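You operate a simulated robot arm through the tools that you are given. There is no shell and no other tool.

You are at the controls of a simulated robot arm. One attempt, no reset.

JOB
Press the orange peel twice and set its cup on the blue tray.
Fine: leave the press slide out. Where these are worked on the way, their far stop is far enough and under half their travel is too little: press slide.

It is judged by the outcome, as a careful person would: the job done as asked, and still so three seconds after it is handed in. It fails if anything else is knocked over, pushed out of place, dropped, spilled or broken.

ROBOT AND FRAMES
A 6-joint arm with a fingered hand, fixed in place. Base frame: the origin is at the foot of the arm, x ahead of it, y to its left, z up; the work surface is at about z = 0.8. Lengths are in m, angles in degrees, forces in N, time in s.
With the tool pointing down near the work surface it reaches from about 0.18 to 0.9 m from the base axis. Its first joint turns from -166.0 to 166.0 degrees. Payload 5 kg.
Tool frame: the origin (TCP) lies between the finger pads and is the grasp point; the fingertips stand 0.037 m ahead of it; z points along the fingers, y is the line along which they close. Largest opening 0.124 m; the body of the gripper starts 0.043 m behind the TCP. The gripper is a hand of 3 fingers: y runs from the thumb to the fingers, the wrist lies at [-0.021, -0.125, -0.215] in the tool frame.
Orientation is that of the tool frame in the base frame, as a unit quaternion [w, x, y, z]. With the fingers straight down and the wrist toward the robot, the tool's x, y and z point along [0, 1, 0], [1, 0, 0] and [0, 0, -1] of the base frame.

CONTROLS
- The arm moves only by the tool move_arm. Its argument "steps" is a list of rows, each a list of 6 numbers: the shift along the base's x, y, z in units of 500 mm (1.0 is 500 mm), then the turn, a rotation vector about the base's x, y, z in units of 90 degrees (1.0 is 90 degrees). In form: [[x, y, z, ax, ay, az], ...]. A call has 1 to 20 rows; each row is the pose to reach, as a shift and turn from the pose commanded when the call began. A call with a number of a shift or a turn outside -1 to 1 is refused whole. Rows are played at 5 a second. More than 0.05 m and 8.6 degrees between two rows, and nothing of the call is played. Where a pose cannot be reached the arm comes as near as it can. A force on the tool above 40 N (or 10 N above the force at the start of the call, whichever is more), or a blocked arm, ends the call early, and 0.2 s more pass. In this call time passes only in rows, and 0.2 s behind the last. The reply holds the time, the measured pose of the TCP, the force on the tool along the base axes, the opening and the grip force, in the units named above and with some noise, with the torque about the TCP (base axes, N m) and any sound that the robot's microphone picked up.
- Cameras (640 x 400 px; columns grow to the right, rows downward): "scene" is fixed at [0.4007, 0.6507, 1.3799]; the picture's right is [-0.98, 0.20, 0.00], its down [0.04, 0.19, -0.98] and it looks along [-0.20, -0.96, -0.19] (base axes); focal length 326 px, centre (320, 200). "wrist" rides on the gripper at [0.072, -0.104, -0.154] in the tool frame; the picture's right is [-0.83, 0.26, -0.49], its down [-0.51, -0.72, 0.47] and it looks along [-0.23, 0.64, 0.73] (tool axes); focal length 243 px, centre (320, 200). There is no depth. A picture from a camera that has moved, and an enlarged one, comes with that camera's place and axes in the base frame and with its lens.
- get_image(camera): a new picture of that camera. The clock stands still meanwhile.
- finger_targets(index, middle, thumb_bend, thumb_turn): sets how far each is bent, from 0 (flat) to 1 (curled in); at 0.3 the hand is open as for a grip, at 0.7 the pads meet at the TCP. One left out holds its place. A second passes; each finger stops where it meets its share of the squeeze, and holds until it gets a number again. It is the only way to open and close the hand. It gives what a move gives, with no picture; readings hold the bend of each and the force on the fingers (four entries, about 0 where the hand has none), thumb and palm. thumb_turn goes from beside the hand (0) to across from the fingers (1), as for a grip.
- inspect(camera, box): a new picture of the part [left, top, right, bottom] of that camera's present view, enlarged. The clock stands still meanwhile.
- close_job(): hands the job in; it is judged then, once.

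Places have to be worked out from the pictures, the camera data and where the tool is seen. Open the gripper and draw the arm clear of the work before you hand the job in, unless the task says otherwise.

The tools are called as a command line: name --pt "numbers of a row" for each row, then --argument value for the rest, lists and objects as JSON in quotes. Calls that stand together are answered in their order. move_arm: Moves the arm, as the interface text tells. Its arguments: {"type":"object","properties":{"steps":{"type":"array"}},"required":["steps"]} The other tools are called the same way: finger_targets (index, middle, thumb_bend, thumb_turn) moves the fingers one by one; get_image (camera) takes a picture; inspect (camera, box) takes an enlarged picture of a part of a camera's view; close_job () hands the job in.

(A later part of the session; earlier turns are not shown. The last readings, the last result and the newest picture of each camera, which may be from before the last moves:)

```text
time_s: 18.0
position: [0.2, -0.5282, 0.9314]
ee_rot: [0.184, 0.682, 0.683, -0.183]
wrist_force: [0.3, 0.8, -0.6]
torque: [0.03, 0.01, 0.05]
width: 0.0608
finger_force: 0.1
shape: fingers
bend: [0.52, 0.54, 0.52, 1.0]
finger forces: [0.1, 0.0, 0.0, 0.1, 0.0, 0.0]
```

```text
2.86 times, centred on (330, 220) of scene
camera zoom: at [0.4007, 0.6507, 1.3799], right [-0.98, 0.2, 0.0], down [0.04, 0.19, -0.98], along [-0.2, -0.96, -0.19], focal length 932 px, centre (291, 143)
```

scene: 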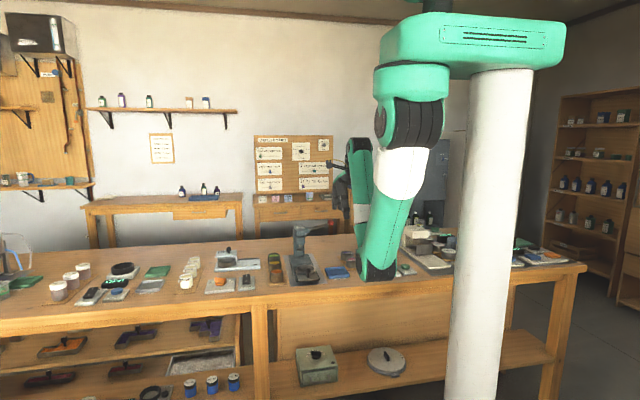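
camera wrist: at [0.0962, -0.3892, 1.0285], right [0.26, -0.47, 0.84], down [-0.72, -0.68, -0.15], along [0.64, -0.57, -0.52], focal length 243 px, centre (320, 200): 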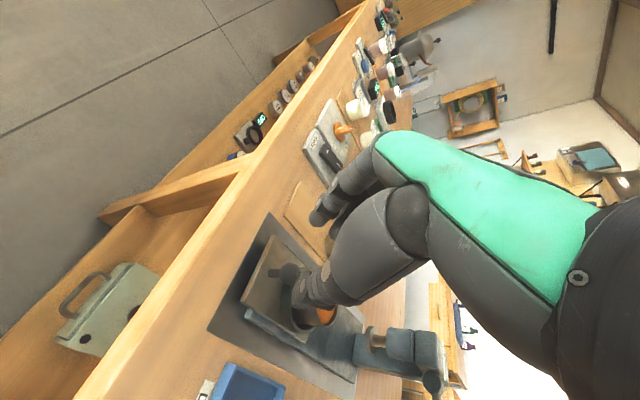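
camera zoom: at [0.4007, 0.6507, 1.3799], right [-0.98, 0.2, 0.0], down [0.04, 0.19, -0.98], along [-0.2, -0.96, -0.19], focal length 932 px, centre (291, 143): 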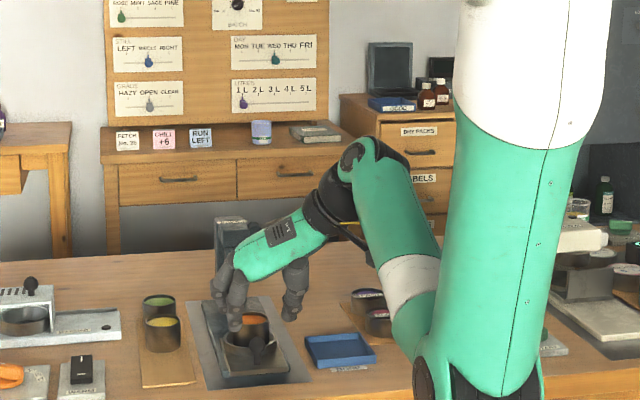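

The tilt worked and the fingers point at the knob, with the elbow hanging in front of the bench clear of everything. I'll zoom to check the alignment with the knob.

inspect --camera "wrist" --box '[230, 200, 390, 360]'

inspect --camera "scene" --box '[290, 225, 370, 285]'

```text
2.50 times, centred on (310, 280) of wrist
camera zoom: at [0.0962, -0.3892, 1.0285], right [0.26, -0.47, 0.84], down [-0.72, -0.68, -0.15], along [0.64, -0.57, -0.52], focal length 606 px, centre (345, 0)
```

zoom: 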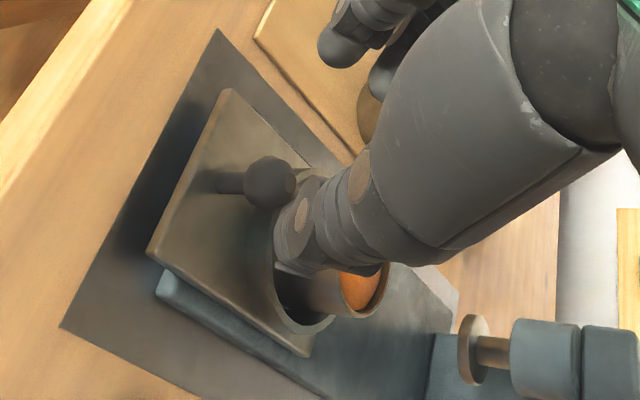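

```text
6.67 times, centred on (330, 255) of scene
camera zoom: at [0.4007, 0.6507, 1.3799], right [-0.98, 0.2, 0.0], down [0.04, 0.19, -0.98], along [-0.2, -0.96, -0.19], focal length 2175 px, centre (253, -167)
```

zoom: 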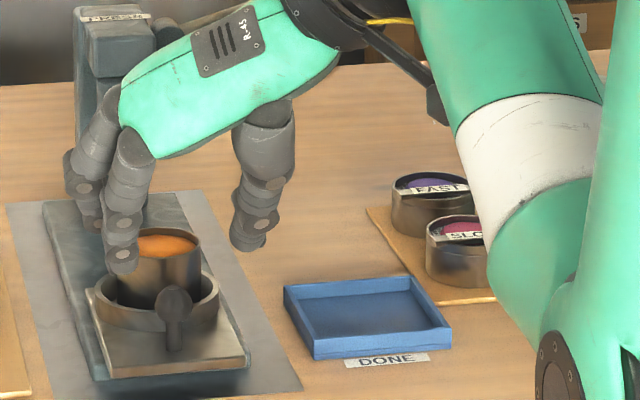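

The knob lies about 0.10 m straight ahead along the fingers, centred in the opening. I'll approach along the finger direction to just short of gripping, then check.

move_arm --pt "0.001 -0.02 -0.033 0 0 0" --pt "0.002 -0.04 -0.066 0 0 0" --pt "0.003 -0.06 -0.1 0 0 0" --pt "0.003 -0.07 -0.118 0 0 0"

inspect --camera "wrist" --box '[230, 160, 390, 320]'

inspect --camera "scene" --box '[290, 225, 370, 285]'

```text
time_s: 19.0
position: [0.2023, -0.5625, 0.8731]
ee_rot: [0.183, 0.683, 0.683, -0.183]
wrist_force: [-0.2, -0.8, -0.3]
torque: [-0.04, -0.02, 0.02]
width: 0.0609
finger_force: 0.0
shape: fingers
bend: [0.52, 0.54, 0.52, 1.0]
finger forces: [0.1, 0.0, 0.0, 0.0, 0.0, 0.0]
```

```text
2.50 times, centred on (310, 240) of wrist
camera zoom: at [0.0975, -0.4245, 0.97], right [0.26, -0.47, 0.84], down [-0.72, -0.68, -0.15], along [0.64, -0.57, -0.52], focal length 606 px, centre (345, 100)
```

zoom: 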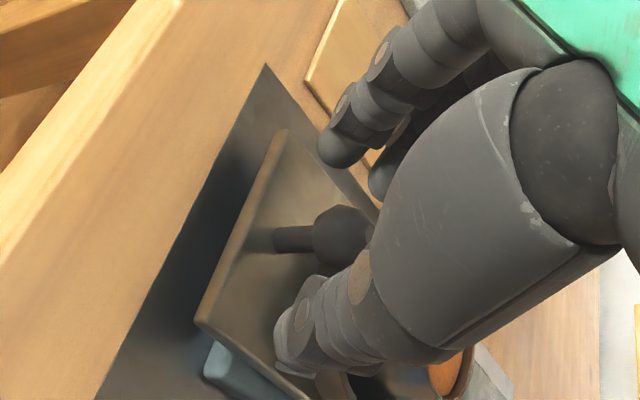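

```text
6.67 times, centred on (330, 255) of scene
camera zoom: at [0.4007, 0.6507, 1.3799], right [-0.98, 0.2, 0.0], down [0.04, 0.19, -0.98], along [-0.2, -0.96, -0.19], focal length 2175 px, centre (253, -167)
```

zoom: 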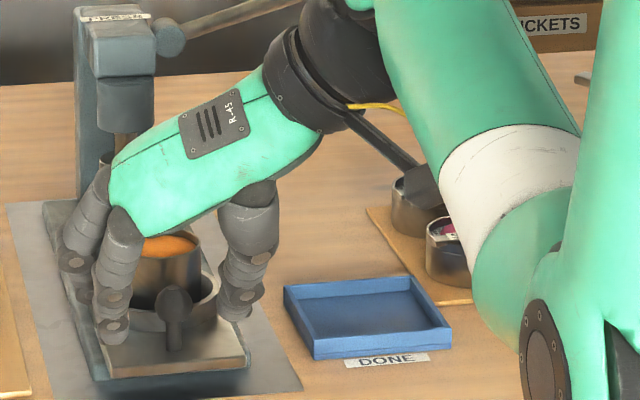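

The knob is between the thumb and finger tips, about 33 mm ahead of the TCP. I'll advance 8 mm more along the fingers and then grip it.

move_arm --pt "0 -0.004 -0.007 0 0 0" --pt "0 -0.008 -0.014 0 0 0"

finger_targets --index 0.7 --middle 0.7 --thumb_bend 0.7

inspect --camera "wrist" --box '[230, 160, 390, 320]'

inspect --camera "scene" --box '[290, 225, 370, 285]'

```text
time_s: 19.6
position: [0.2006, -0.5671, 0.8655]
ee_rot: [0.183, 0.683, 0.683, -0.183]
wrist_force: [-0.8, -0.1, -0.4]
torque: [0.01, 0.0, 0.0]
width: 0.0611
finger_force: 0.0
shape: fingers
bend: [0.52, 0.54, 0.52, 1.0]
finger forces: [0.0, 0.0, 0.0, 0.0, 0.1, 0.0]
```

```text
time_s: 20.6
position: [0.1998, -0.5673, 0.8658]
ee_rot: [0.183, 0.683, 0.683, -0.183]
wrist_force: [-3.3, -2.3, -2.8]
torque: [-0.01, 0.07, -0.06]
width: 0.0198
finger_force: 5.8
shape: fingers
bend: [0.67, 0.69, 0.65, 1.0]
finger forces: [2.7, 1.2, 0.1, 0.0, 7.6, 0.0]
```

```text
2.50 times, centred on (310, 240) of wrist
camera zoom: at [0.0974, -0.4288, 0.9634], right [0.26, -0.47, 0.84], down [-0.72, -0.67, -0.15], along [0.64, -0.57, -0.52], focal length 606 px, centre (345, 100)
```

zoom: 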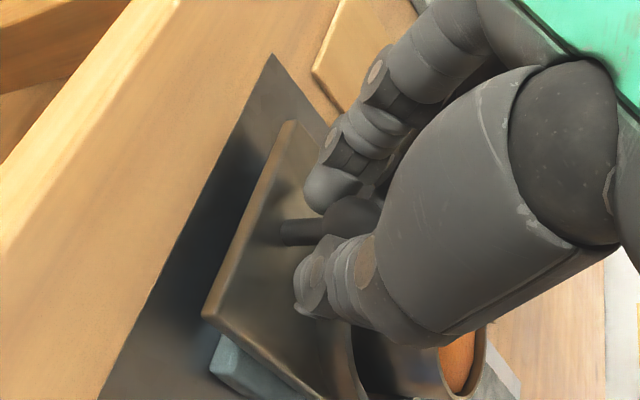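

```text
6.67 times, centred on (330, 255) of scene
camera zoom: at [0.4007, 0.6507, 1.3799], right [-0.98, 0.2, 0.0], down [0.04, 0.19, -0.98], along [-0.2, -0.96, -0.19], focal length 2175 px, centre (253, -167)
```

zoom: 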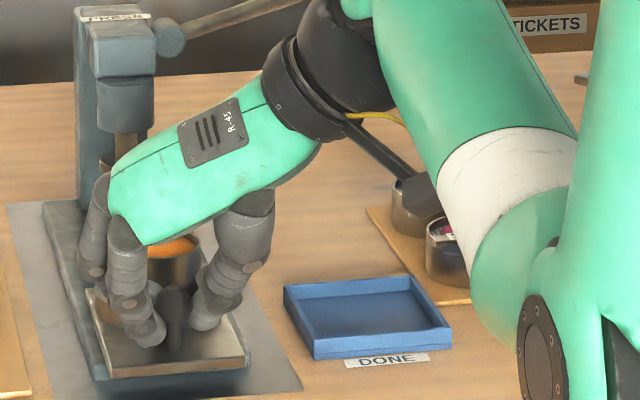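

The knob is pinched between thumb and fingers at 7.6 N. I'll push the slide toward the press gently and watch the forces, since the cup rim has only a small clearance under the ram.

move_arm --pt "0 -0.01 0 0 0 0" --pt "0 -0.03 0 0 0 0" --pt "0 -0.05 0 0 0 0" --pt "0 -0.07 0 0 0 0" --pt "0 -0.09 0 0 0 0" --pt "0 -0.11 0 0 0 0" --pt "0 -0.13 0 0 0 0"

inspect --camera "scene" --box '[280, 215, 360, 285]'

inspect --camera "wrist" --box '[230, 200, 430, 400]'

```text
time_s: 22.2
position: [0.2014, -0.6338, 0.8668]
ee_rot: [0.182, 0.682, 0.684, -0.183]
wrist_force: [-5.2, 0.1, -7.4]
torque: [0.07, 0.11, -0.06]
width: 0.0199
finger_force: 6.3
shape: fingers
bend: [0.68, 0.69, 0.65, 1.0]
finger forces: [4.0, 0.9, 0.0, 0.1, 8.4, 0.0]
```

```text
5.71 times, centred on (320, 250) of scene
camera zoom: at [0.4007, 0.6507, 1.3799], right [-0.98, 0.2, 0.0], down [0.04, 0.19, -0.98], along [-0.2, -0.96, -0.19], focal length 1864 px, centre (320, -86)
```

zoom: 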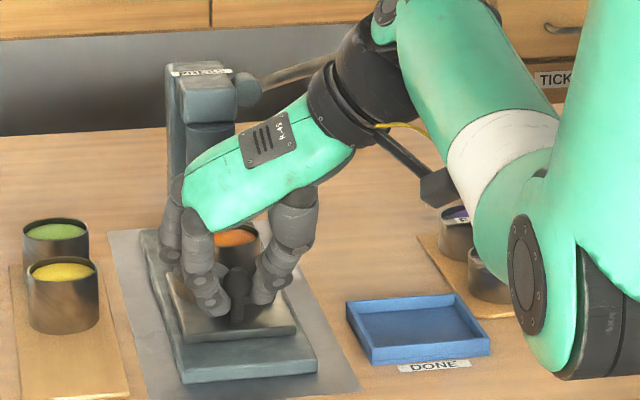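

```text
2.00 times, centred on (330, 300) of wrist
camera zoom: at [0.0981, -0.4947, 0.964], right [0.26, -0.47, 0.84], down [-0.72, -0.67, -0.16], along [0.64, -0.57, -0.52], focal length 485 px, centre (300, 0)
```

zoom: 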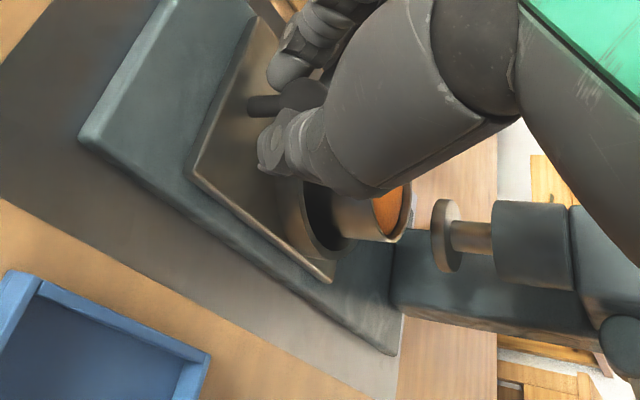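

The slide moves freely and is about halfway in. The ram disc bottom is at about 0.865 and the cup rim at about 0.859, so it should pass under. I'll continue gently toward the far stop.

move_arm --pt "0 -0.015 0 0 0 0" --pt "0 -0.03 0 0 0 0" --pt "0 -0.045 0 0 0 0" --pt "0 -0.06 0 0 0 0" --pt "0 -0.075 0 0 0 0" --pt "0 -0.09 0 0 0 0"

inspect --camera "scene" --box '[280, 215, 360, 285]'

inspect --camera "wrist" --box '[230, 200, 430, 400]'

```text
time_s: 23.6
position: [0.2015, -0.6794, 0.8654]
ee_rot: [0.184, 0.683, 0.683, -0.183]
wrist_force: [-4.9, 0.4, -2.5]
torque: [-0.02, 0.12, -0.08]
width: 0.0199
finger_force: 6.5
shape: fingers
bend: [0.68, 0.7, 0.65, 1.0]
finger forces: [3.2, 0.8, 0.1, 0.1, 7.8, 0.0]
```

```text
5.71 times, centred on (320, 250) of scene
camera zoom: at [0.4007, 0.6507, 1.3799], right [-0.98, 0.2, 0.0], down [0.04, 0.19, -0.98], along [-0.2, -0.96, -0.19], focal length 1864 px, centre (320, -86)
```

zoom: 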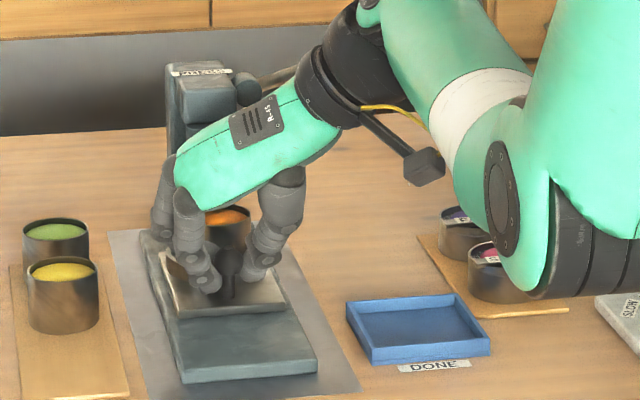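

```text
2.00 times, centred on (330, 300) of wrist
camera zoom: at [0.0982, -0.5399, 0.9634], right [0.26, -0.47, 0.84], down [-0.72, -0.67, -0.15], along [0.64, -0.57, -0.52], focal length 485 px, centre (300, 0)
```

zoom: 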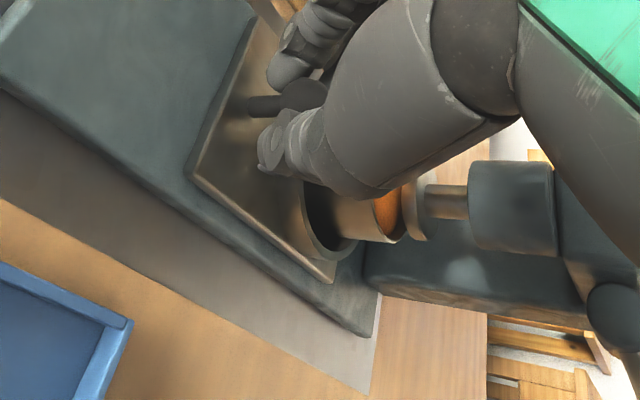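

The cup edge is passing under the ram disc with no resistance. I'll continue the last couple of centimetres in small steps until the stop.

move_arm --pt "0 -0.01 0 0 0 0" --pt "0 -0.02 0 0 0 0" --pt "0 -0.03 0 0 0 0" --pt "0 -0.04 0 0 0 0"

inspect --camera "wrist" --box '[230, 200, 430, 400]'

inspect --camera "scene" --box '[280, 215, 360, 285]'

```text
time_s: 24.6
position: [0.2012, -0.6973, 0.8662]
ee_rot: [0.183, 0.683, 0.683, -0.183]
wrist_force: [-4.2, -0.7, -2.5]
torque: [-0.04, 0.05, -0.09]
width: 0.0198
finger_force: 5.6
shape: fingers
bend: [0.68, 0.7, 0.65, 1.0]
finger forces: [3.3, 1.2, 0.0, 0.0, 6.7, 0.0]
```

```text
2.00 times, centred on (330, 300) of wrist
camera zoom: at [0.0979, -0.5592, 0.9633], right [0.26, -0.47, 0.84], down [-0.72, -0.67, -0.16], along [0.64, -0.57, -0.52], focal length 485 px, centre (300, 0)
```

zoom: 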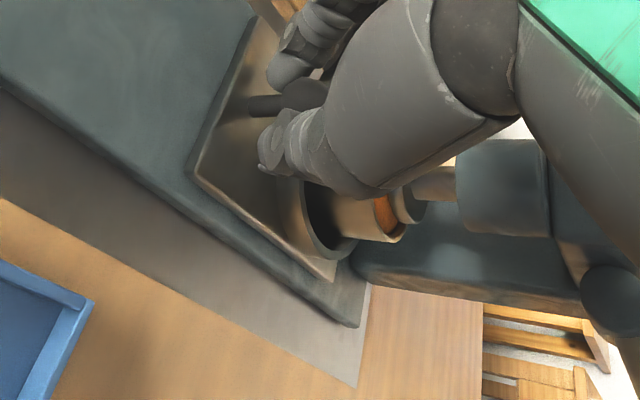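

```text
5.71 times, centred on (320, 250) of scene
camera zoom: at [0.4007, 0.6507, 1.3799], right [-0.98, 0.2, 0.0], down [0.04, 0.19, -0.98], along [-0.2, -0.96, -0.19], focal length 1864 px, centre (320, -86)
```

zoom: 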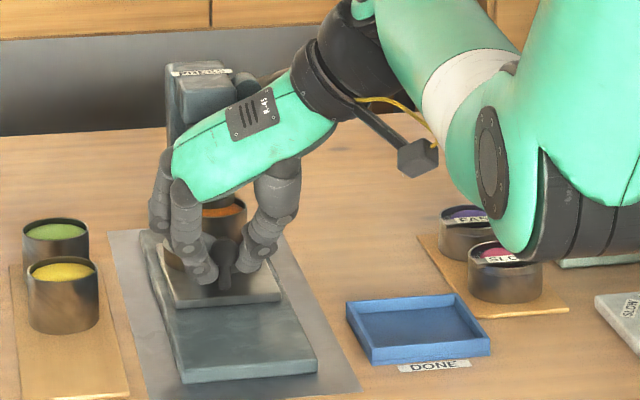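

There is still no stop. I'll keep going in 4 mm steps, watching for the y force to rise.

move_arm --pt "0 -0.008 0 0 0 0" --pt "0 -0.016 0 0 0 0" --pt "0 -0.024 0 0 0 0"

```text
time_s: 25.4
position: [0.2017, -0.7096, 0.8662]
ee_rot: [0.182, 0.683, 0.683, -0.183]
wrist_force: [-4.6, 5.4, -4.2]
torque: [0.15, 0.05, -0.08]
width: 0.0183
finger_force: 4.3
shape: fingers
bend: [0.68, 0.7, 0.66, 1.0]
finger forces: [3.4, 0.0, 0.0, 0.0, 6.2, 0.0]
```

The y force rose to +5.4 N and the grip slid slightly on the knob, which suggests the stop. I'll check in the pictures.

inspect --camera "wrist" --box '[230, 200, 430, 400]'

inspect --camera "scene" --box '[290, 225, 340, 275]'

```text
2.00 times, centred on (330, 300) of wrist
camera zoom: at [0.0982, -0.5714, 0.9632], right [0.26, -0.47, 0.84], down [-0.72, -0.67, -0.16], along [0.64, -0.57, -0.52], focal length 485 px, centre (300, 0)
```

zoom: 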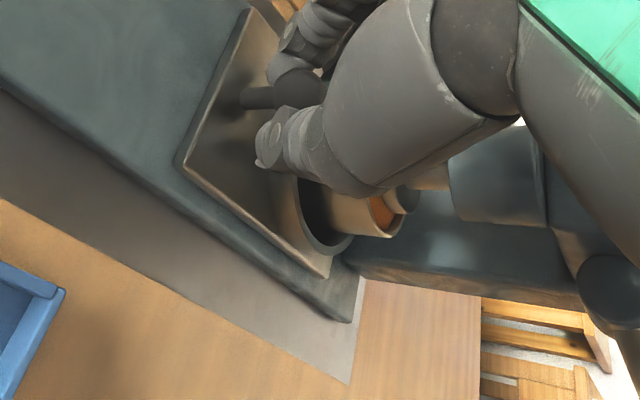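

```text
8.00 times, centred on (315, 250) of scene
camera zoom: at [0.4007, 0.6507, 1.3799], right [-0.98, 0.2, 0.0], down [0.04, 0.19, -0.98], along [-0.2, -0.96, -0.19], focal length 2610 px, centre (360, -200)
```

zoom: 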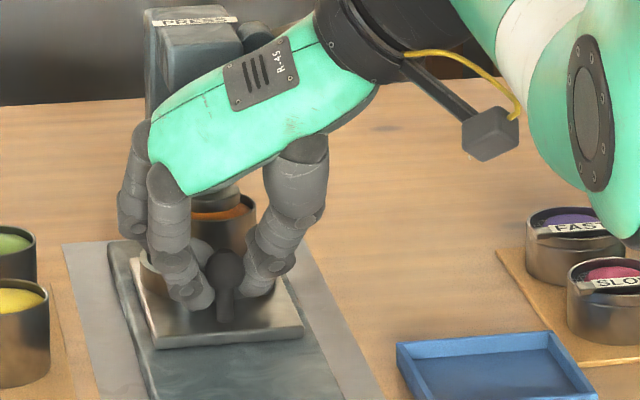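

The slide has travelled about 0.136 m, and the cup now sits at y of about -0.783, right under the ram, so this is the far stop. I'll release the knob and back out along the finger direction.

finger_targets --index 0.52 --middle 0.52 --thumb_bend 0.52

move_arm --pt "0 0.02 0.03 0 0 0" --pt "0 0.05 0.08 0 0 0" --pt "0 0.09 0.14 0 0 0" --pt "0 0.14 0.2 0 0 0" --pt "0 0.21 0.25 0 0 0"

inspect --camera "scene" --box '[280, 215, 350, 275]'

get_image --camera "wrist"

```text
time_s: 26.4
position: [0.2017, -0.7103, 0.8653]
ee_rot: [0.183, 0.683, 0.683, -0.184]
wrist_force: [1.0, -0.3, -0.4]
torque: [-0.02, -0.01, -0.01]
width: 0.061
finger_force: 0.0
shape: fingers
bend: [0.52, 0.52, 0.52, 1.0]
finger forces: [0.0, 0.0, 0.0, 0.1, 0.0, 0.0]
```

```text
time_s: 27.6
position: [0.2009, -0.6061, 0.9926]
ee_rot: [0.183, 0.682, 0.684, -0.183]
wrist_force: [0.1, -1.1, 0.5]
torque: [0.03, -0.05, 0.0]
width: 0.0604
finger_force: 0.1
shape: fingers
bend: [0.52, 0.52, 0.52, 1.0]
finger forces: [0.1, 0.0, 0.0, 0.0, 0.0, 0.0]
```

```text
6.67 times, centred on (315, 245) of scene
camera zoom: at [0.4007, 0.6507, 1.3799], right [-0.98, 0.2, 0.0], down [0.04, 0.19, -0.98], along [-0.2, -0.96, -0.19], focal length 2175 px, centre (353, -100)
```

zoom: 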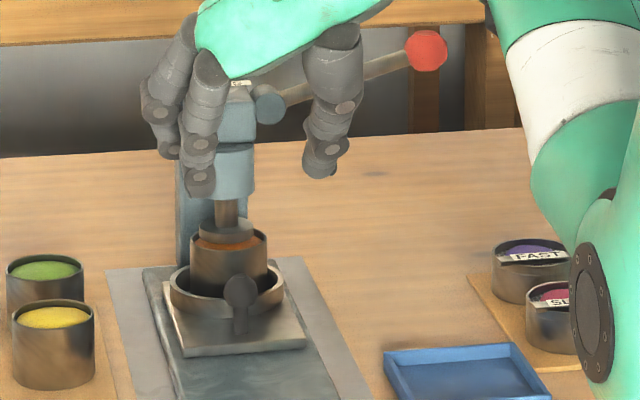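

```text
taken
camera wrist: at [0.0983, -0.4676, 1.0899], right [0.26, -0.47, 0.84], down [-0.72, -0.67, -0.16], along [0.64, -0.57, -0.52], focal length 243 px, centre (320, 200)
```

wrist: 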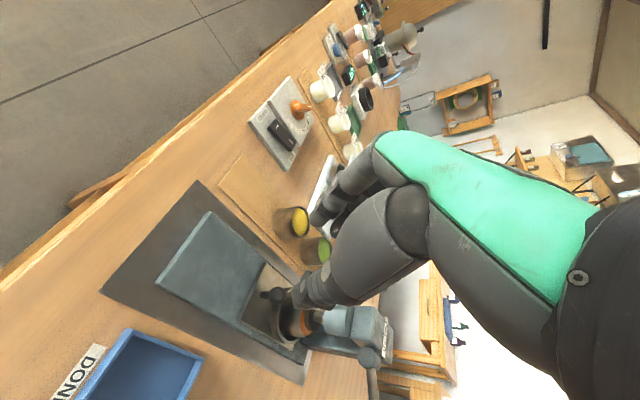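

The cup and ring sit squarely under the ram. Now for the lever: I'll rise, undo the tilt, then yaw to -90 degrees so the fingers close along y on either side of the lever ball.

move_arm --pt "-0.02 0.003 0.04 0.0667 0 0" --pt "-0.04 0.006 0.08 0.1333 0 0" --pt "-0.06 0.009 0.12 0.2 0 0" --pt "-0.08 0.012 0.15 0.2667 0 0" --pt "-0.1 0.012 0.176 0.3333 0 0"

move_arm --pt "-0.016 -0.01 0 0 0 -0.0833" --pt "-0.033 -0.02 0 0 0 -0.1667" --pt "-0.05 -0.03 0 0 0 -0.25" --pt "-0.066 -0.04 0 0 0 -0.3333" --pt "-0.083 -0.05 0 0 0 -0.4167" --pt "-0.1 -0.06 0 0 0 -0.5" --pt "-0.116 -0.08 0 0 0 -0.5833" --pt "-0.133 -0.1 0 0 0 -0.6667" --pt "-0.15 -0.12 0 0 0 -0.75" --pt "-0.166 -0.14 0 0 0 -0.8333" --pt "-0.183 -0.17 0 0 0 -0.9167" --pt "-0.2 -0.2 0 0 0 -1.0"

get_image --camera "wrist"

get_image --camera "scene"

```text
time_s: 28.8
position: [0.1637, -0.6191, 1.0595]
ee_rot: [0.0, 0.708, 0.706, 0.001]
wrist_force: [-0.3, -0.3, -0.2]
torque: [-0.01, 0.03, 0.01]
width: 0.0609
finger_force: 0.0
shape: fingers
bend: [0.52, 0.52, 0.52, 1.0]
finger forces: [0.0, 0.0, 0.0, 0.0, 0.0, 0.0]
out of reach, approached as far as the arm can: row 5
```

```text
time_s: 31.4
position: [0.0632, -0.7204, 1.0586]
ee_rot: [0.0, 1.0, -0.001, 0.0]
wrist_force: [-0.9, 0.6, -0.2]
torque: [-0.02, 0.02, 0.0]
width: 0.0606
finger_force: 0.1
shape: fingers
bend: [0.52, 0.52, 0.52, 1.0]
finger forces: [0.1, 0.1, 0.0, 0.0, 0.0, 0.0]
```

```text
taken
camera wrist: at [0.1365, -0.6168, 1.2132], right [-0.83, -0.26, 0.49], down [-0.51, 0.72, -0.47], along [-0.23, -0.64, -0.73], focal length 243 px, centre (320, 200)
```

wrist: 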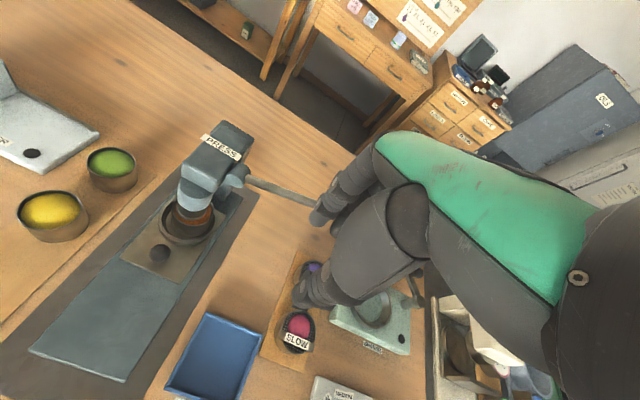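

```text
taken
```

scene: 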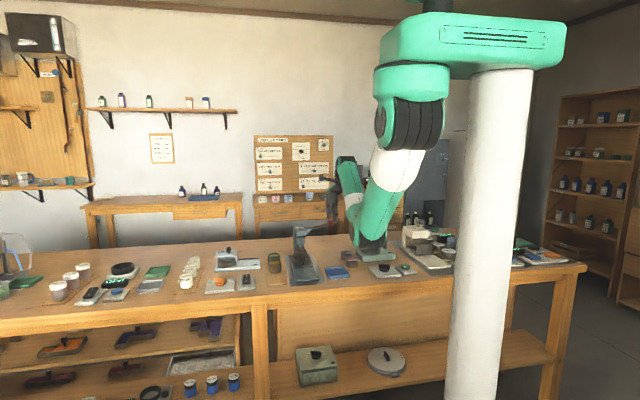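

The hand is yawed and above the lever, and the ball is hidden just behind the fingertips. I'll open the fingers a bit wider and move directly above the ball at the same height.

finger_targets --index 0.45 --middle 0.45 --thumb_bend 0.45

move_arm --pt "-0.006 -0.05 0 0 0 0" --pt "-0.013 -0.1 0 0 0 0" --pt "-0.02 -0.15 0 0 0 0" --pt "-0.026 -0.199 0 0 0 0"

get_image --camera "wrist"

inspect --camera "scene" --box '[270, 140, 410, 270]'

```text
time_s: 32.4
position: [0.0635, -0.7215, 1.0596]
ee_rot: [0.0, 1.0, 0.0, 0.0]
wrist_force: [-0.9, -0.9, 0.4]
torque: [-0.01, -0.02, -0.04]
width: 0.0823
finger_force: 0.1
shape: fingers
bend: [0.45, 0.45, 0.45, 0.99]
finger forces: [0.0, 0.0, 0.1, 0.1, 0.1, 0.0]
```

```text
time_s: 33.4
position: [0.0499, -0.8201, 1.0581]
ee_rot: [0.001, 1.0, -0.001, 0.0]
wrist_force: [0.3, 0.1, -0.6]
torque: [-0.02, 0.0, -0.04]
width: 0.0825
finger_force: 0.0
shape: fingers
bend: [0.45, 0.45, 0.45, 0.99]
finger forces: [0.1, 0.1, 0.0, 0.0, 0.0, 0.0]
```

```text
taken
camera wrist: at [0.1226, -0.7166, 1.2128], right [-0.83, -0.26, 0.49], down [-0.51, 0.72, -0.47], along [-0.23, -0.64, -0.73], focal length 243 px, centre (320, 200)
```

wrist: 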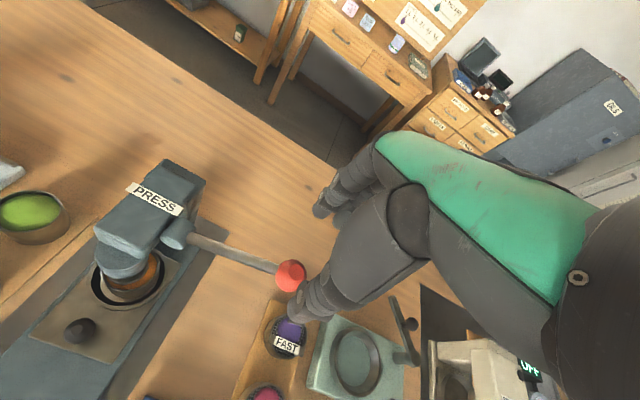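

```text
3.08 times, centred on (340, 205) of scene
camera zoom: at [0.4007, 0.6507, 1.3799], right [-0.98, 0.2, 0.0], down [0.04, 0.19, -0.98], along [-0.2, -0.96, -0.19], focal length 1004 px, centre (258, 185)
```

zoom: 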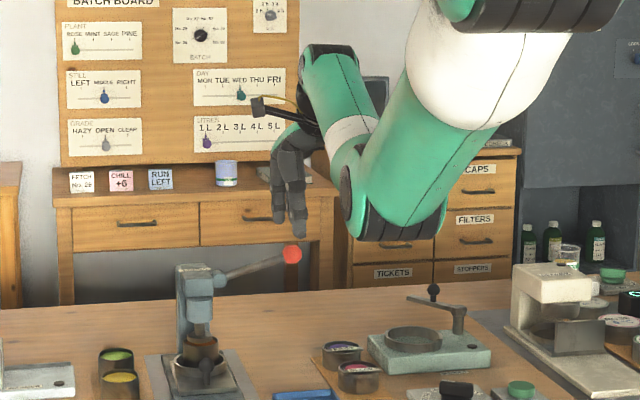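

The ball triangulates to (0.050, -0.814, 0.979), right below the open hand. I'll shift +6 mm in y and descend so the ball sits between the pads.

move_arm --pt "0 0.012 -0.035 0 0 0" --pt "0 0.012 -0.07 0 0 0" --pt "0 0.012 -0.105 0 0 0" --pt "0 0.012 -0.134 0 0 0"

inspect --camera "wrist" --box '[200, 160, 400, 360]'

inspect --camera "scene" --box '[290, 170, 380, 260]'

```text
time_s: 34.4
position: [0.0512, -0.8132, 0.9927]
ee_rot: [-0.001, 1.0, 0.0, 0.0]
wrist_force: [0.1, -0.2, -0.1]
torque: [0.03, -0.02, -0.01]
width: 0.0826
finger_force: 0.1
shape: fingers
bend: [0.45, 0.45, 0.45, 0.99]
finger forces: [0.0, 0.0, 0.0, 0.1, 0.1, 0.1]
```

```text
2.00 times, centred on (300, 260) of wrist
camera zoom: at [0.1231, -0.7102, 1.1468], right [-0.83, -0.26, 0.49], down [-0.51, 0.72, -0.47], along [-0.23, -0.64, -0.73], focal length 485 px, centre (360, 80)
```

zoom: 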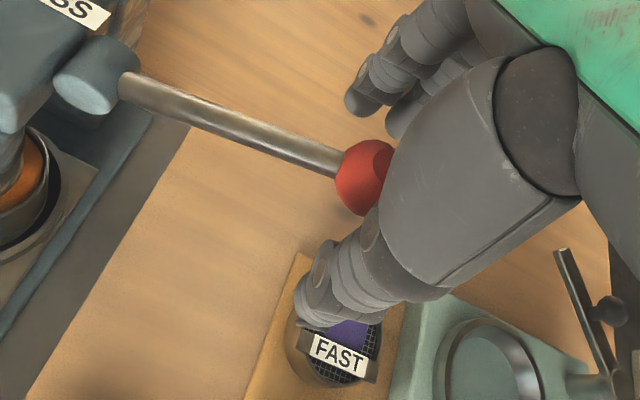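

```text
4.44 times, centred on (335, 215) of scene
camera zoom: at [0.4007, 0.6507, 1.3799], right [-0.98, 0.2, 0.0], down [0.04, 0.19, -0.98], along [-0.2, -0.96, -0.19], focal length 1450 px, centre (253, 133)
```

zoom: 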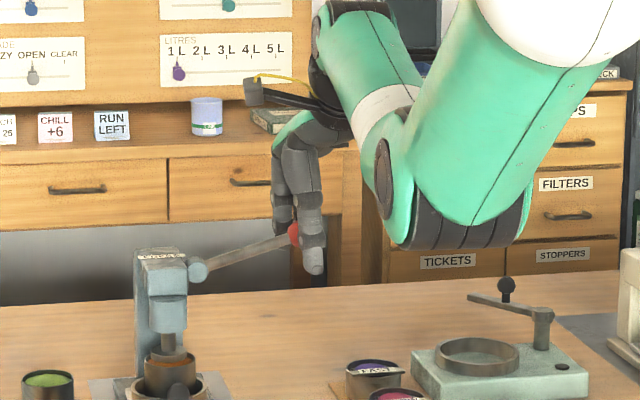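

The ball is between the thumb and fingers. I'll close on it.

finger_targets --index 0.7 --middle 0.7 --thumb_bend 0.7

inspect --camera "wrist" --box '[200, 160, 400, 360]'

```text
time_s: 35.4
position: [0.0502, -0.8127, 0.9925]
ee_rot: [0.0, 1.0, 0.0, 0.0]
wrist_force: [0.3, 9.8, -4.0]
torque: [0.13, -0.01, -0.02]
width: 0.0207
finger_force: 7.3
shape: fingers
bend: [0.69, 0.7, 0.64, 1.0]
finger forces: [1.9, 0.0, 0.0, 0.1, 11.7, 0.0]
```

```text
2.00 times, centred on (300, 260) of wrist
camera zoom: at [0.1231, -0.7098, 1.1464], right [-0.83, -0.26, 0.49], down [-0.51, 0.72, -0.47], along [-0.23, -0.64, -0.73], focal length 485 px, centre (360, 80)
```

zoom: 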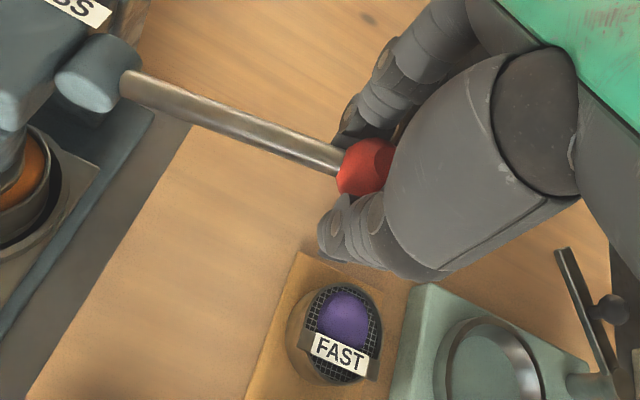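

The thumb presses harder than the fingers, so the ball is a few mm toward the thumb. I'll shift +4 mm in y to balance, then start pulling the lever down along its arc and see how it responds.

move_arm --pt "0 0.008 0 0 0 0" --pt "-0.003 0.008 -0.02 0 0 0" --pt "-0.007 0.008 -0.042 0 0 0"

inspect --camera "wrist" --box '[200, 160, 400, 360]'

inspect --camera "scene" --box '[280, 200, 370, 270]'

```text
time_s: 36.2
position: [0.0464, -0.8105, 0.9721]
ee_rot: [0.002, 1.0, 0.0, 0.0]
wrist_force: [2.6, 2.7, 3.0]
torque: [0.01, -0.08, 0.0]
width: 0.0183
finger_force: 5.5
shape: fingers
bend: [0.68, 0.7, 0.66, 1.0]
finger forces: [4.4, 0.1, 0.0, 0.0, 6.3, 0.0]
```

```text
2.00 times, centred on (300, 260) of wrist
camera zoom: at [0.1197, -0.7058, 1.126], right [-0.83, -0.26, 0.49], down [-0.51, 0.72, -0.47], along [-0.23, -0.64, -0.73], focal length 485 px, centre (360, 80)
```

zoom: 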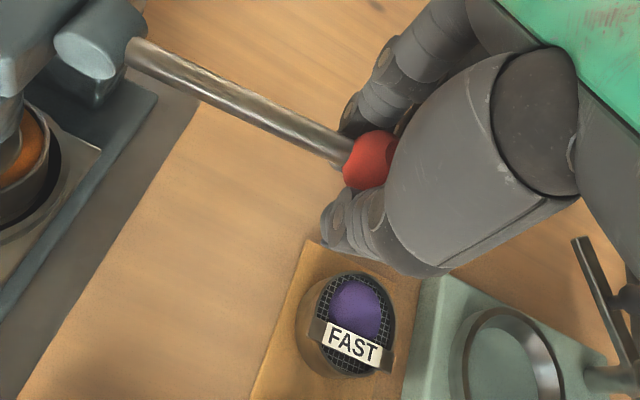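

```text
5.71 times, centred on (325, 235) of scene
camera zoom: at [0.4007, 0.6507, 1.3799], right [-0.98, 0.2, 0.0], down [0.04, 0.19, -0.98], along [-0.2, -0.96, -0.19], focal length 1864 px, centre (291, 0)
```

zoom: 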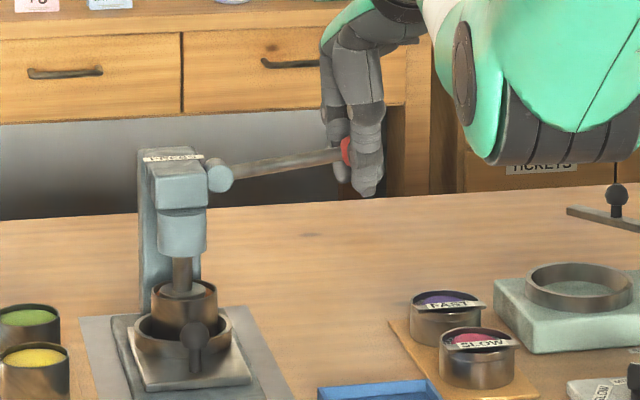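

The lever follows with little force, and the ram is already entering the cup. I'll continue down the arc.

move_arm --pt "0 0 -0.02 0 0 0" --pt "0 0 -0.04 0 0 0" --pt "0.003 0 -0.061 0 0 0" --pt "0.007 0 -0.082 0 0 0"

inspect --camera "wrist" --box '[200, 160, 400, 360]'

inspect --camera "scene" --box '[280, 200, 370, 270]'

```text
time_s: 37.2
position: [0.0499, -0.8103, 0.9278]
ee_rot: [0.0, 1.0, 0.0, 0.0]
wrist_force: [-0.4, -1.4, 0.0]
torque: [-0.03, -0.01, -0.02]
width: 0.0081
finger_force: 0.1
shape: fingers
bend: [0.7, 0.7, 0.7, 1.0]
finger forces: [0.0, 0.1, 0.0, 0.0, 0.1, 0.0]
```

```text
2.00 times, centred on (300, 260) of wrist
camera zoom: at [0.1229, -0.7068, 1.0828], right [-0.83, -0.26, 0.49], down [-0.51, 0.72, -0.47], along [-0.23, -0.64, -0.73], focal length 485 px, centre (360, 80)
```

zoom: 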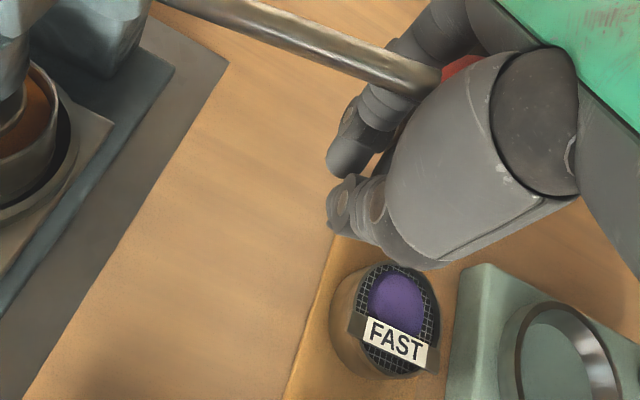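

```text
5.71 times, centred on (325, 235) of scene
camera zoom: at [0.4007, 0.6507, 1.3799], right [-0.98, 0.2, 0.0], down [0.04, 0.19, -0.98], along [-0.2, -0.96, -0.19], focal length 1864 px, centre (291, 0)
```

zoom: 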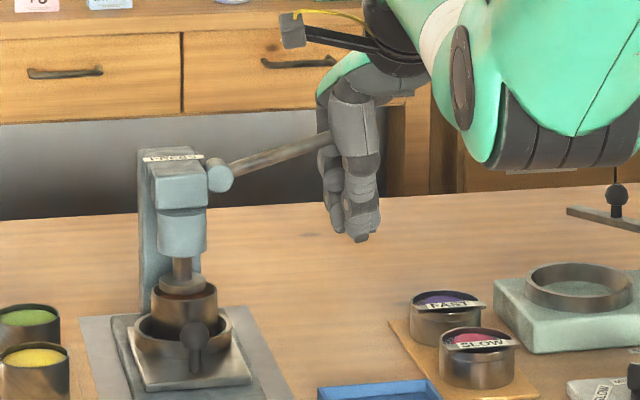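

The ball slipped out upward and the lever sprang back, so it has a return spring and that pull was only partial. Pushing from above with a solid fist is safer, so I'll open, rise clear of the ball, curl the fingers and look at the fist's shape.

finger_targets --index 0.38 --middle 0.38 --thumb_bend 0.38

move_arm --pt "0 0 0.06 0 0 0" --pt "0 0 0.12 0 0 0" --pt "0 0 0.19 0 0 0" --pt "0 0 0.26 0 0 0"

get_image --camera "wrist"

inspect --camera "scene" --box '[270, 140, 390, 270]'

```text
time_s: 38.2
position: [0.0507, -0.8098, 0.9287]
ee_rot: [0.001, 1.0, 0.0, 0.0]
wrist_force: [0.4, -0.4, 0.9]
torque: [-0.01, 0.01, -0.03]
width: 0.1043
finger_force: 0.0
shape: fingers
bend: [0.38, 0.38, 0.38, 0.99]
finger forces: [0.0, 0.1, 0.1, 0.1, 0.1, 0.0]
```

```text
time_s: 39.2
position: [0.051, -0.8098, 1.058]
ee_rot: [0.0, 1.0, 0.0, -0.001]
wrist_force: [0.1, -0.7, 0.5]
torque: [0.0, -0.01, 0.01]
width: 0.1042
finger_force: 0.0
shape: fingers
bend: [0.38, 0.38, 0.38, 0.99]
finger forces: [0.1, 0.0, 0.0, 0.0, 0.0, 0.0]
```

```text
taken
camera wrist: at [0.1244, -0.7062, 1.213], right [-0.83, -0.26, 0.49], down [-0.51, 0.72, -0.47], along [-0.23, -0.64, -0.73], focal length 243 px, centre (320, 200)
```

wrist: 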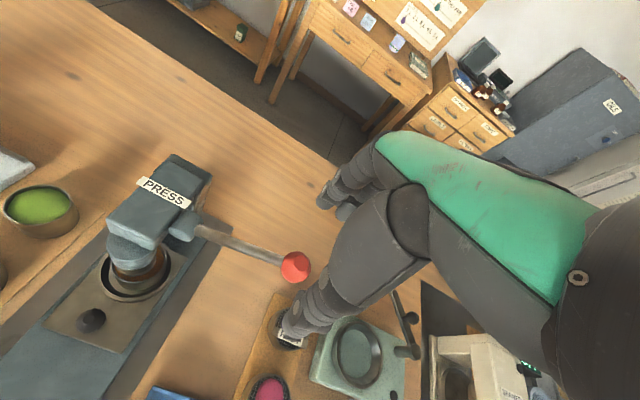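

```text
3.08 times, centred on (330, 205) of scene
camera zoom: at [0.4007, 0.6507, 1.3799], right [-0.98, 0.2, 0.0], down [0.04, 0.19, -0.98], along [-0.2, -0.96, -0.19], focal length 1004 px, centre (289, 185)
```

zoom: 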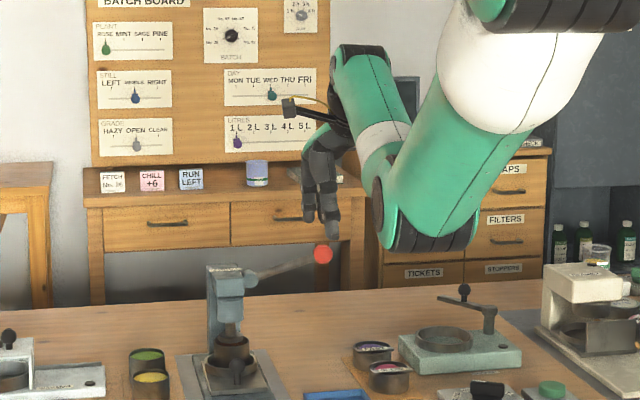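

The lever is back at the top. I'll curl the fingers into a fist here, above the ball, and look at its lower contour.

finger_targets --index 1.0 --middle 1.0

get_image --camera "wrist"

inspect --camera "scene" --box '[305, 160, 375, 230]'

```text
time_s: 40.2
position: [0.0517, -0.8081, 1.0599]
ee_rot: [0.0, 1.0, 0.0, 0.0]
wrist_force: [-0.6, -0.8, 0.2]
torque: [0.0, -0.02, -0.01]
width: 0.0777
finger_force: 0.1
shape: fingers
bend: [1.0, 1.0, 0.38, 0.99]
finger forces: [0.0, 0.0, 0.1, 0.1, 0.0, 0.0]
```

```text
taken
camera wrist: at [0.1244, -0.7063, 1.213], right [-0.83, -0.26, 0.49], down [-0.51, 0.72, -0.47], along [-0.23, -0.64, -0.73], focal length 243 px, centre (320, 200)
```

wrist: 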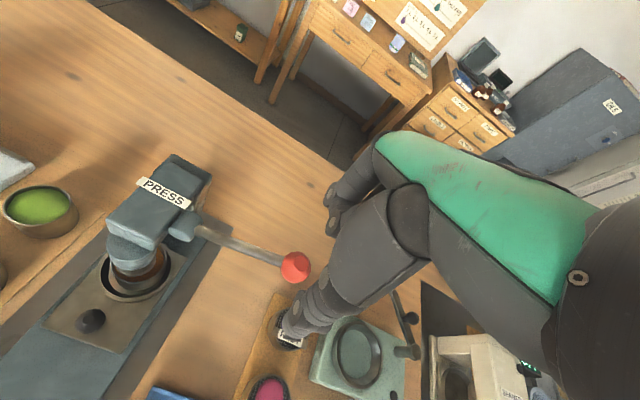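

```text
5.71 times, centred on (340, 195) of scene
camera zoom: at [0.4007, 0.6507, 1.3799], right [-0.98, 0.2, 0.0], down [0.04, 0.19, -0.98], along [-0.2, -0.96, -0.19], focal length 1864 px, centre (206, 229)
```

zoom: 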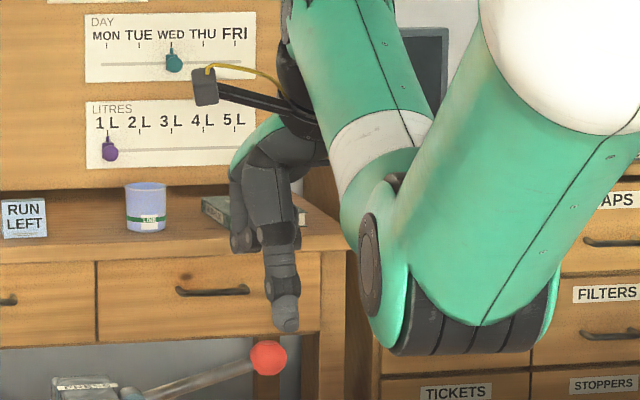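

The curled fingers end about 1 cm above TCP level, while the thumb still hangs below. I'll curl the thumb in too.

finger_targets --thumb_bend 1.0

inspect --camera "wrist" --box '[220, 120, 460, 360]'

inspect --camera "scene" --box '[305, 170, 365, 230]'

```text
time_s: 41.2
position: [0.0507, -0.8099, 1.0591]
ee_rot: [0.0, 1.0, 0.0, 0.0]
wrist_force: [-0.6, -0.4, 0.5]
torque: [0.01, 0.02, 0.01]
width: 0.0424
finger_force: 0.0
shape: fingers
bend: [1.0, 1.0, 0.93, 1.0]
finger forces: [0.0, 0.0, 0.1, 0.1, 0.0, 0.0]
```

```text
1.67 times, centred on (340, 240) of wrist
camera zoom: at [0.1244, -0.7063, 1.2129], right [-0.83, -0.26, 0.49], down [-0.51, 0.72, -0.47], along [-0.23, -0.64, -0.73], focal length 404 px, centre (287, 133)
```

zoom: 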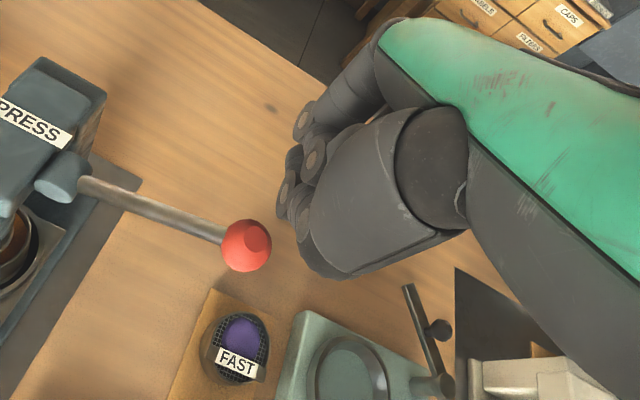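

```text
6.67 times, centred on (335, 200) of scene
camera zoom: at [0.4007, 0.6507, 1.3799], right [-0.98, 0.2, 0.0], down [0.04, 0.19, -0.98], along [-0.2, -0.96, -0.19], focal length 2175 px, centre (220, 200)
```

zoom: 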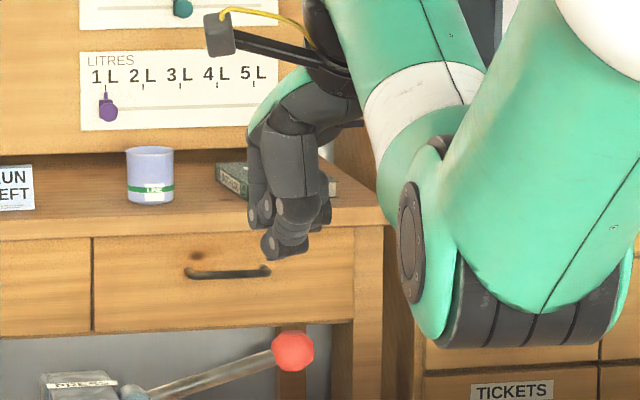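

The fist's lowest part is the curled thumb, about 8 mm below TCP level and right over the ball at (0.05, -0.81). I'll descend until it just touches the ball at TCP z of about 1.00.

move_arm --pt "0 -0.004 -0.04 0 0 0" --pt "0 -0.006 -0.08 0 0 0" --pt "0 -0.006 -0.104 0 0 0"

inspect --camera "wrist" --box '[220, 120, 460, 360]'

inspect --camera "scene" --box '[290, 190, 370, 260]'

```text
time_s: 42.0
position: [0.0516, -0.814, 1.0072]
ee_rot: [0.0, 1.0, 0.0, -0.001]
wrist_force: [-0.3, 0.2, -0.3]
torque: [-0.03, 0.0, 0.01]
width: 0.0424
finger_force: 0.1
shape: fingers
bend: [1.0, 1.0, 0.93, 1.0]
finger forces: [0.0, 0.1, 0.0, 0.1, 0.0, 0.0]
```

```text
1.67 times, centred on (340, 240) of wrist
camera zoom: at [0.1243, -0.7097, 1.1617], right [-0.83, -0.26, 0.49], down [-0.51, 0.72, -0.47], along [-0.23, -0.64, -0.73], focal length 404 px, centre (287, 133)
```

zoom: 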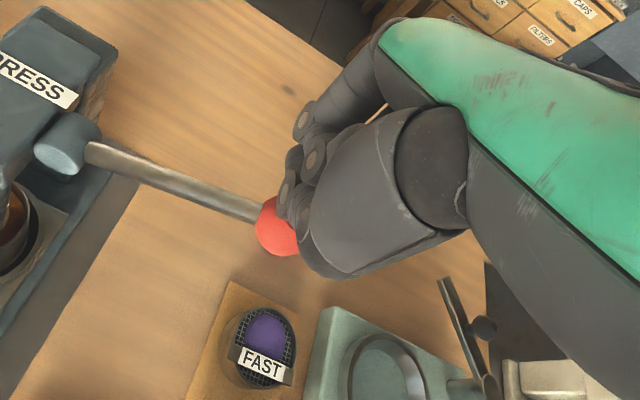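

```text
5.71 times, centred on (330, 225) of scene
camera zoom: at [0.4007, 0.6507, 1.3799], right [-0.98, 0.2, 0.0], down [0.04, 0.19, -0.98], along [-0.2, -0.96, -0.19], focal length 1864 px, centre (263, 57)
```

zoom: 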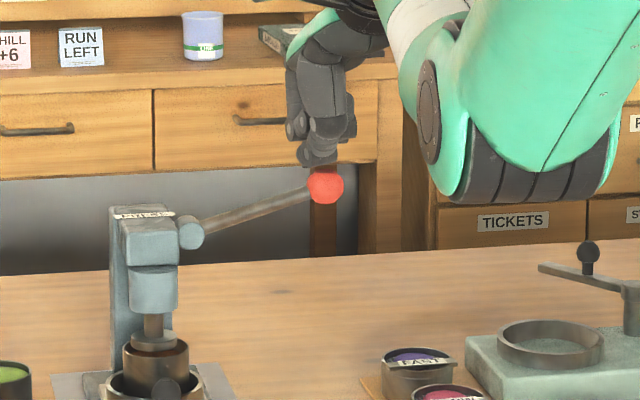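

The fist is right over the ball, about 5 mm above it. I'll press down along the arc in moderate steps and check the lever's response.

move_arm --pt "0 0 -0.014 0 0 0" --pt "0 0 -0.034 0 0 0" --pt "-0.002 0 -0.054 0 0 0" --pt "-0.004 0 -0.074 0 0 0" --pt "-0.004 0 -0.094 0 0 0"

inspect --camera "wrist" --box '[220, 120, 460, 360]'

inspect --camera "scene" --box '[290, 200, 370, 270]'

```text
time_s: 43.2
position: [0.0496, -0.8122, 0.9622]
ee_rot: [0.002, 1.0, 0.0, 0.0]
wrist_force: [1.6, 4.8, 12.5]
torque: [0.09, -0.05, 0.0]
width: 0.042
finger_force: 0.0
shape: fingers
bend: [1.0, 1.0, 0.94, 1.0]
finger forces: [0.0, 0.1, 0.0, 0.0, 0.0, 0.1]
```

```text
1.67 times, centred on (340, 240) of wrist
camera zoom: at [0.1218, -0.7085, 1.116], right [-0.83, -0.26, 0.49], down [-0.51, 0.72, -0.47], along [-0.23, -0.64, -0.73], focal length 404 px, centre (287, 133)
```

zoom: 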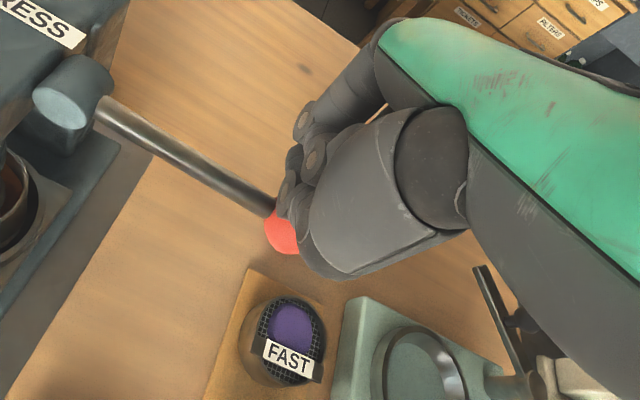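

```text
5.71 times, centred on (330, 235) of scene
camera zoom: at [0.4007, 0.6507, 1.3799], right [-0.98, 0.2, 0.0], down [0.04, 0.19, -0.98], along [-0.2, -0.96, -0.19], focal length 1864 px, centre (263, 0)
```

zoom: 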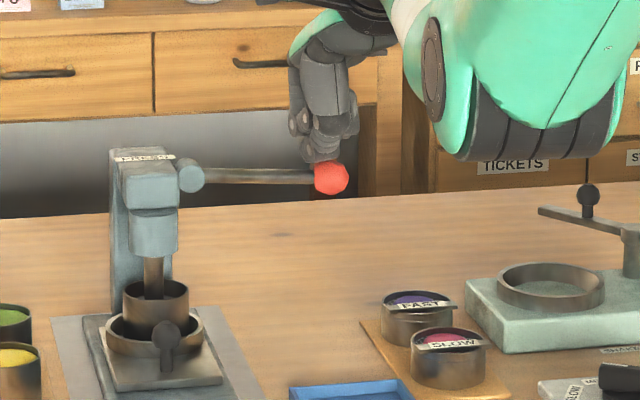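

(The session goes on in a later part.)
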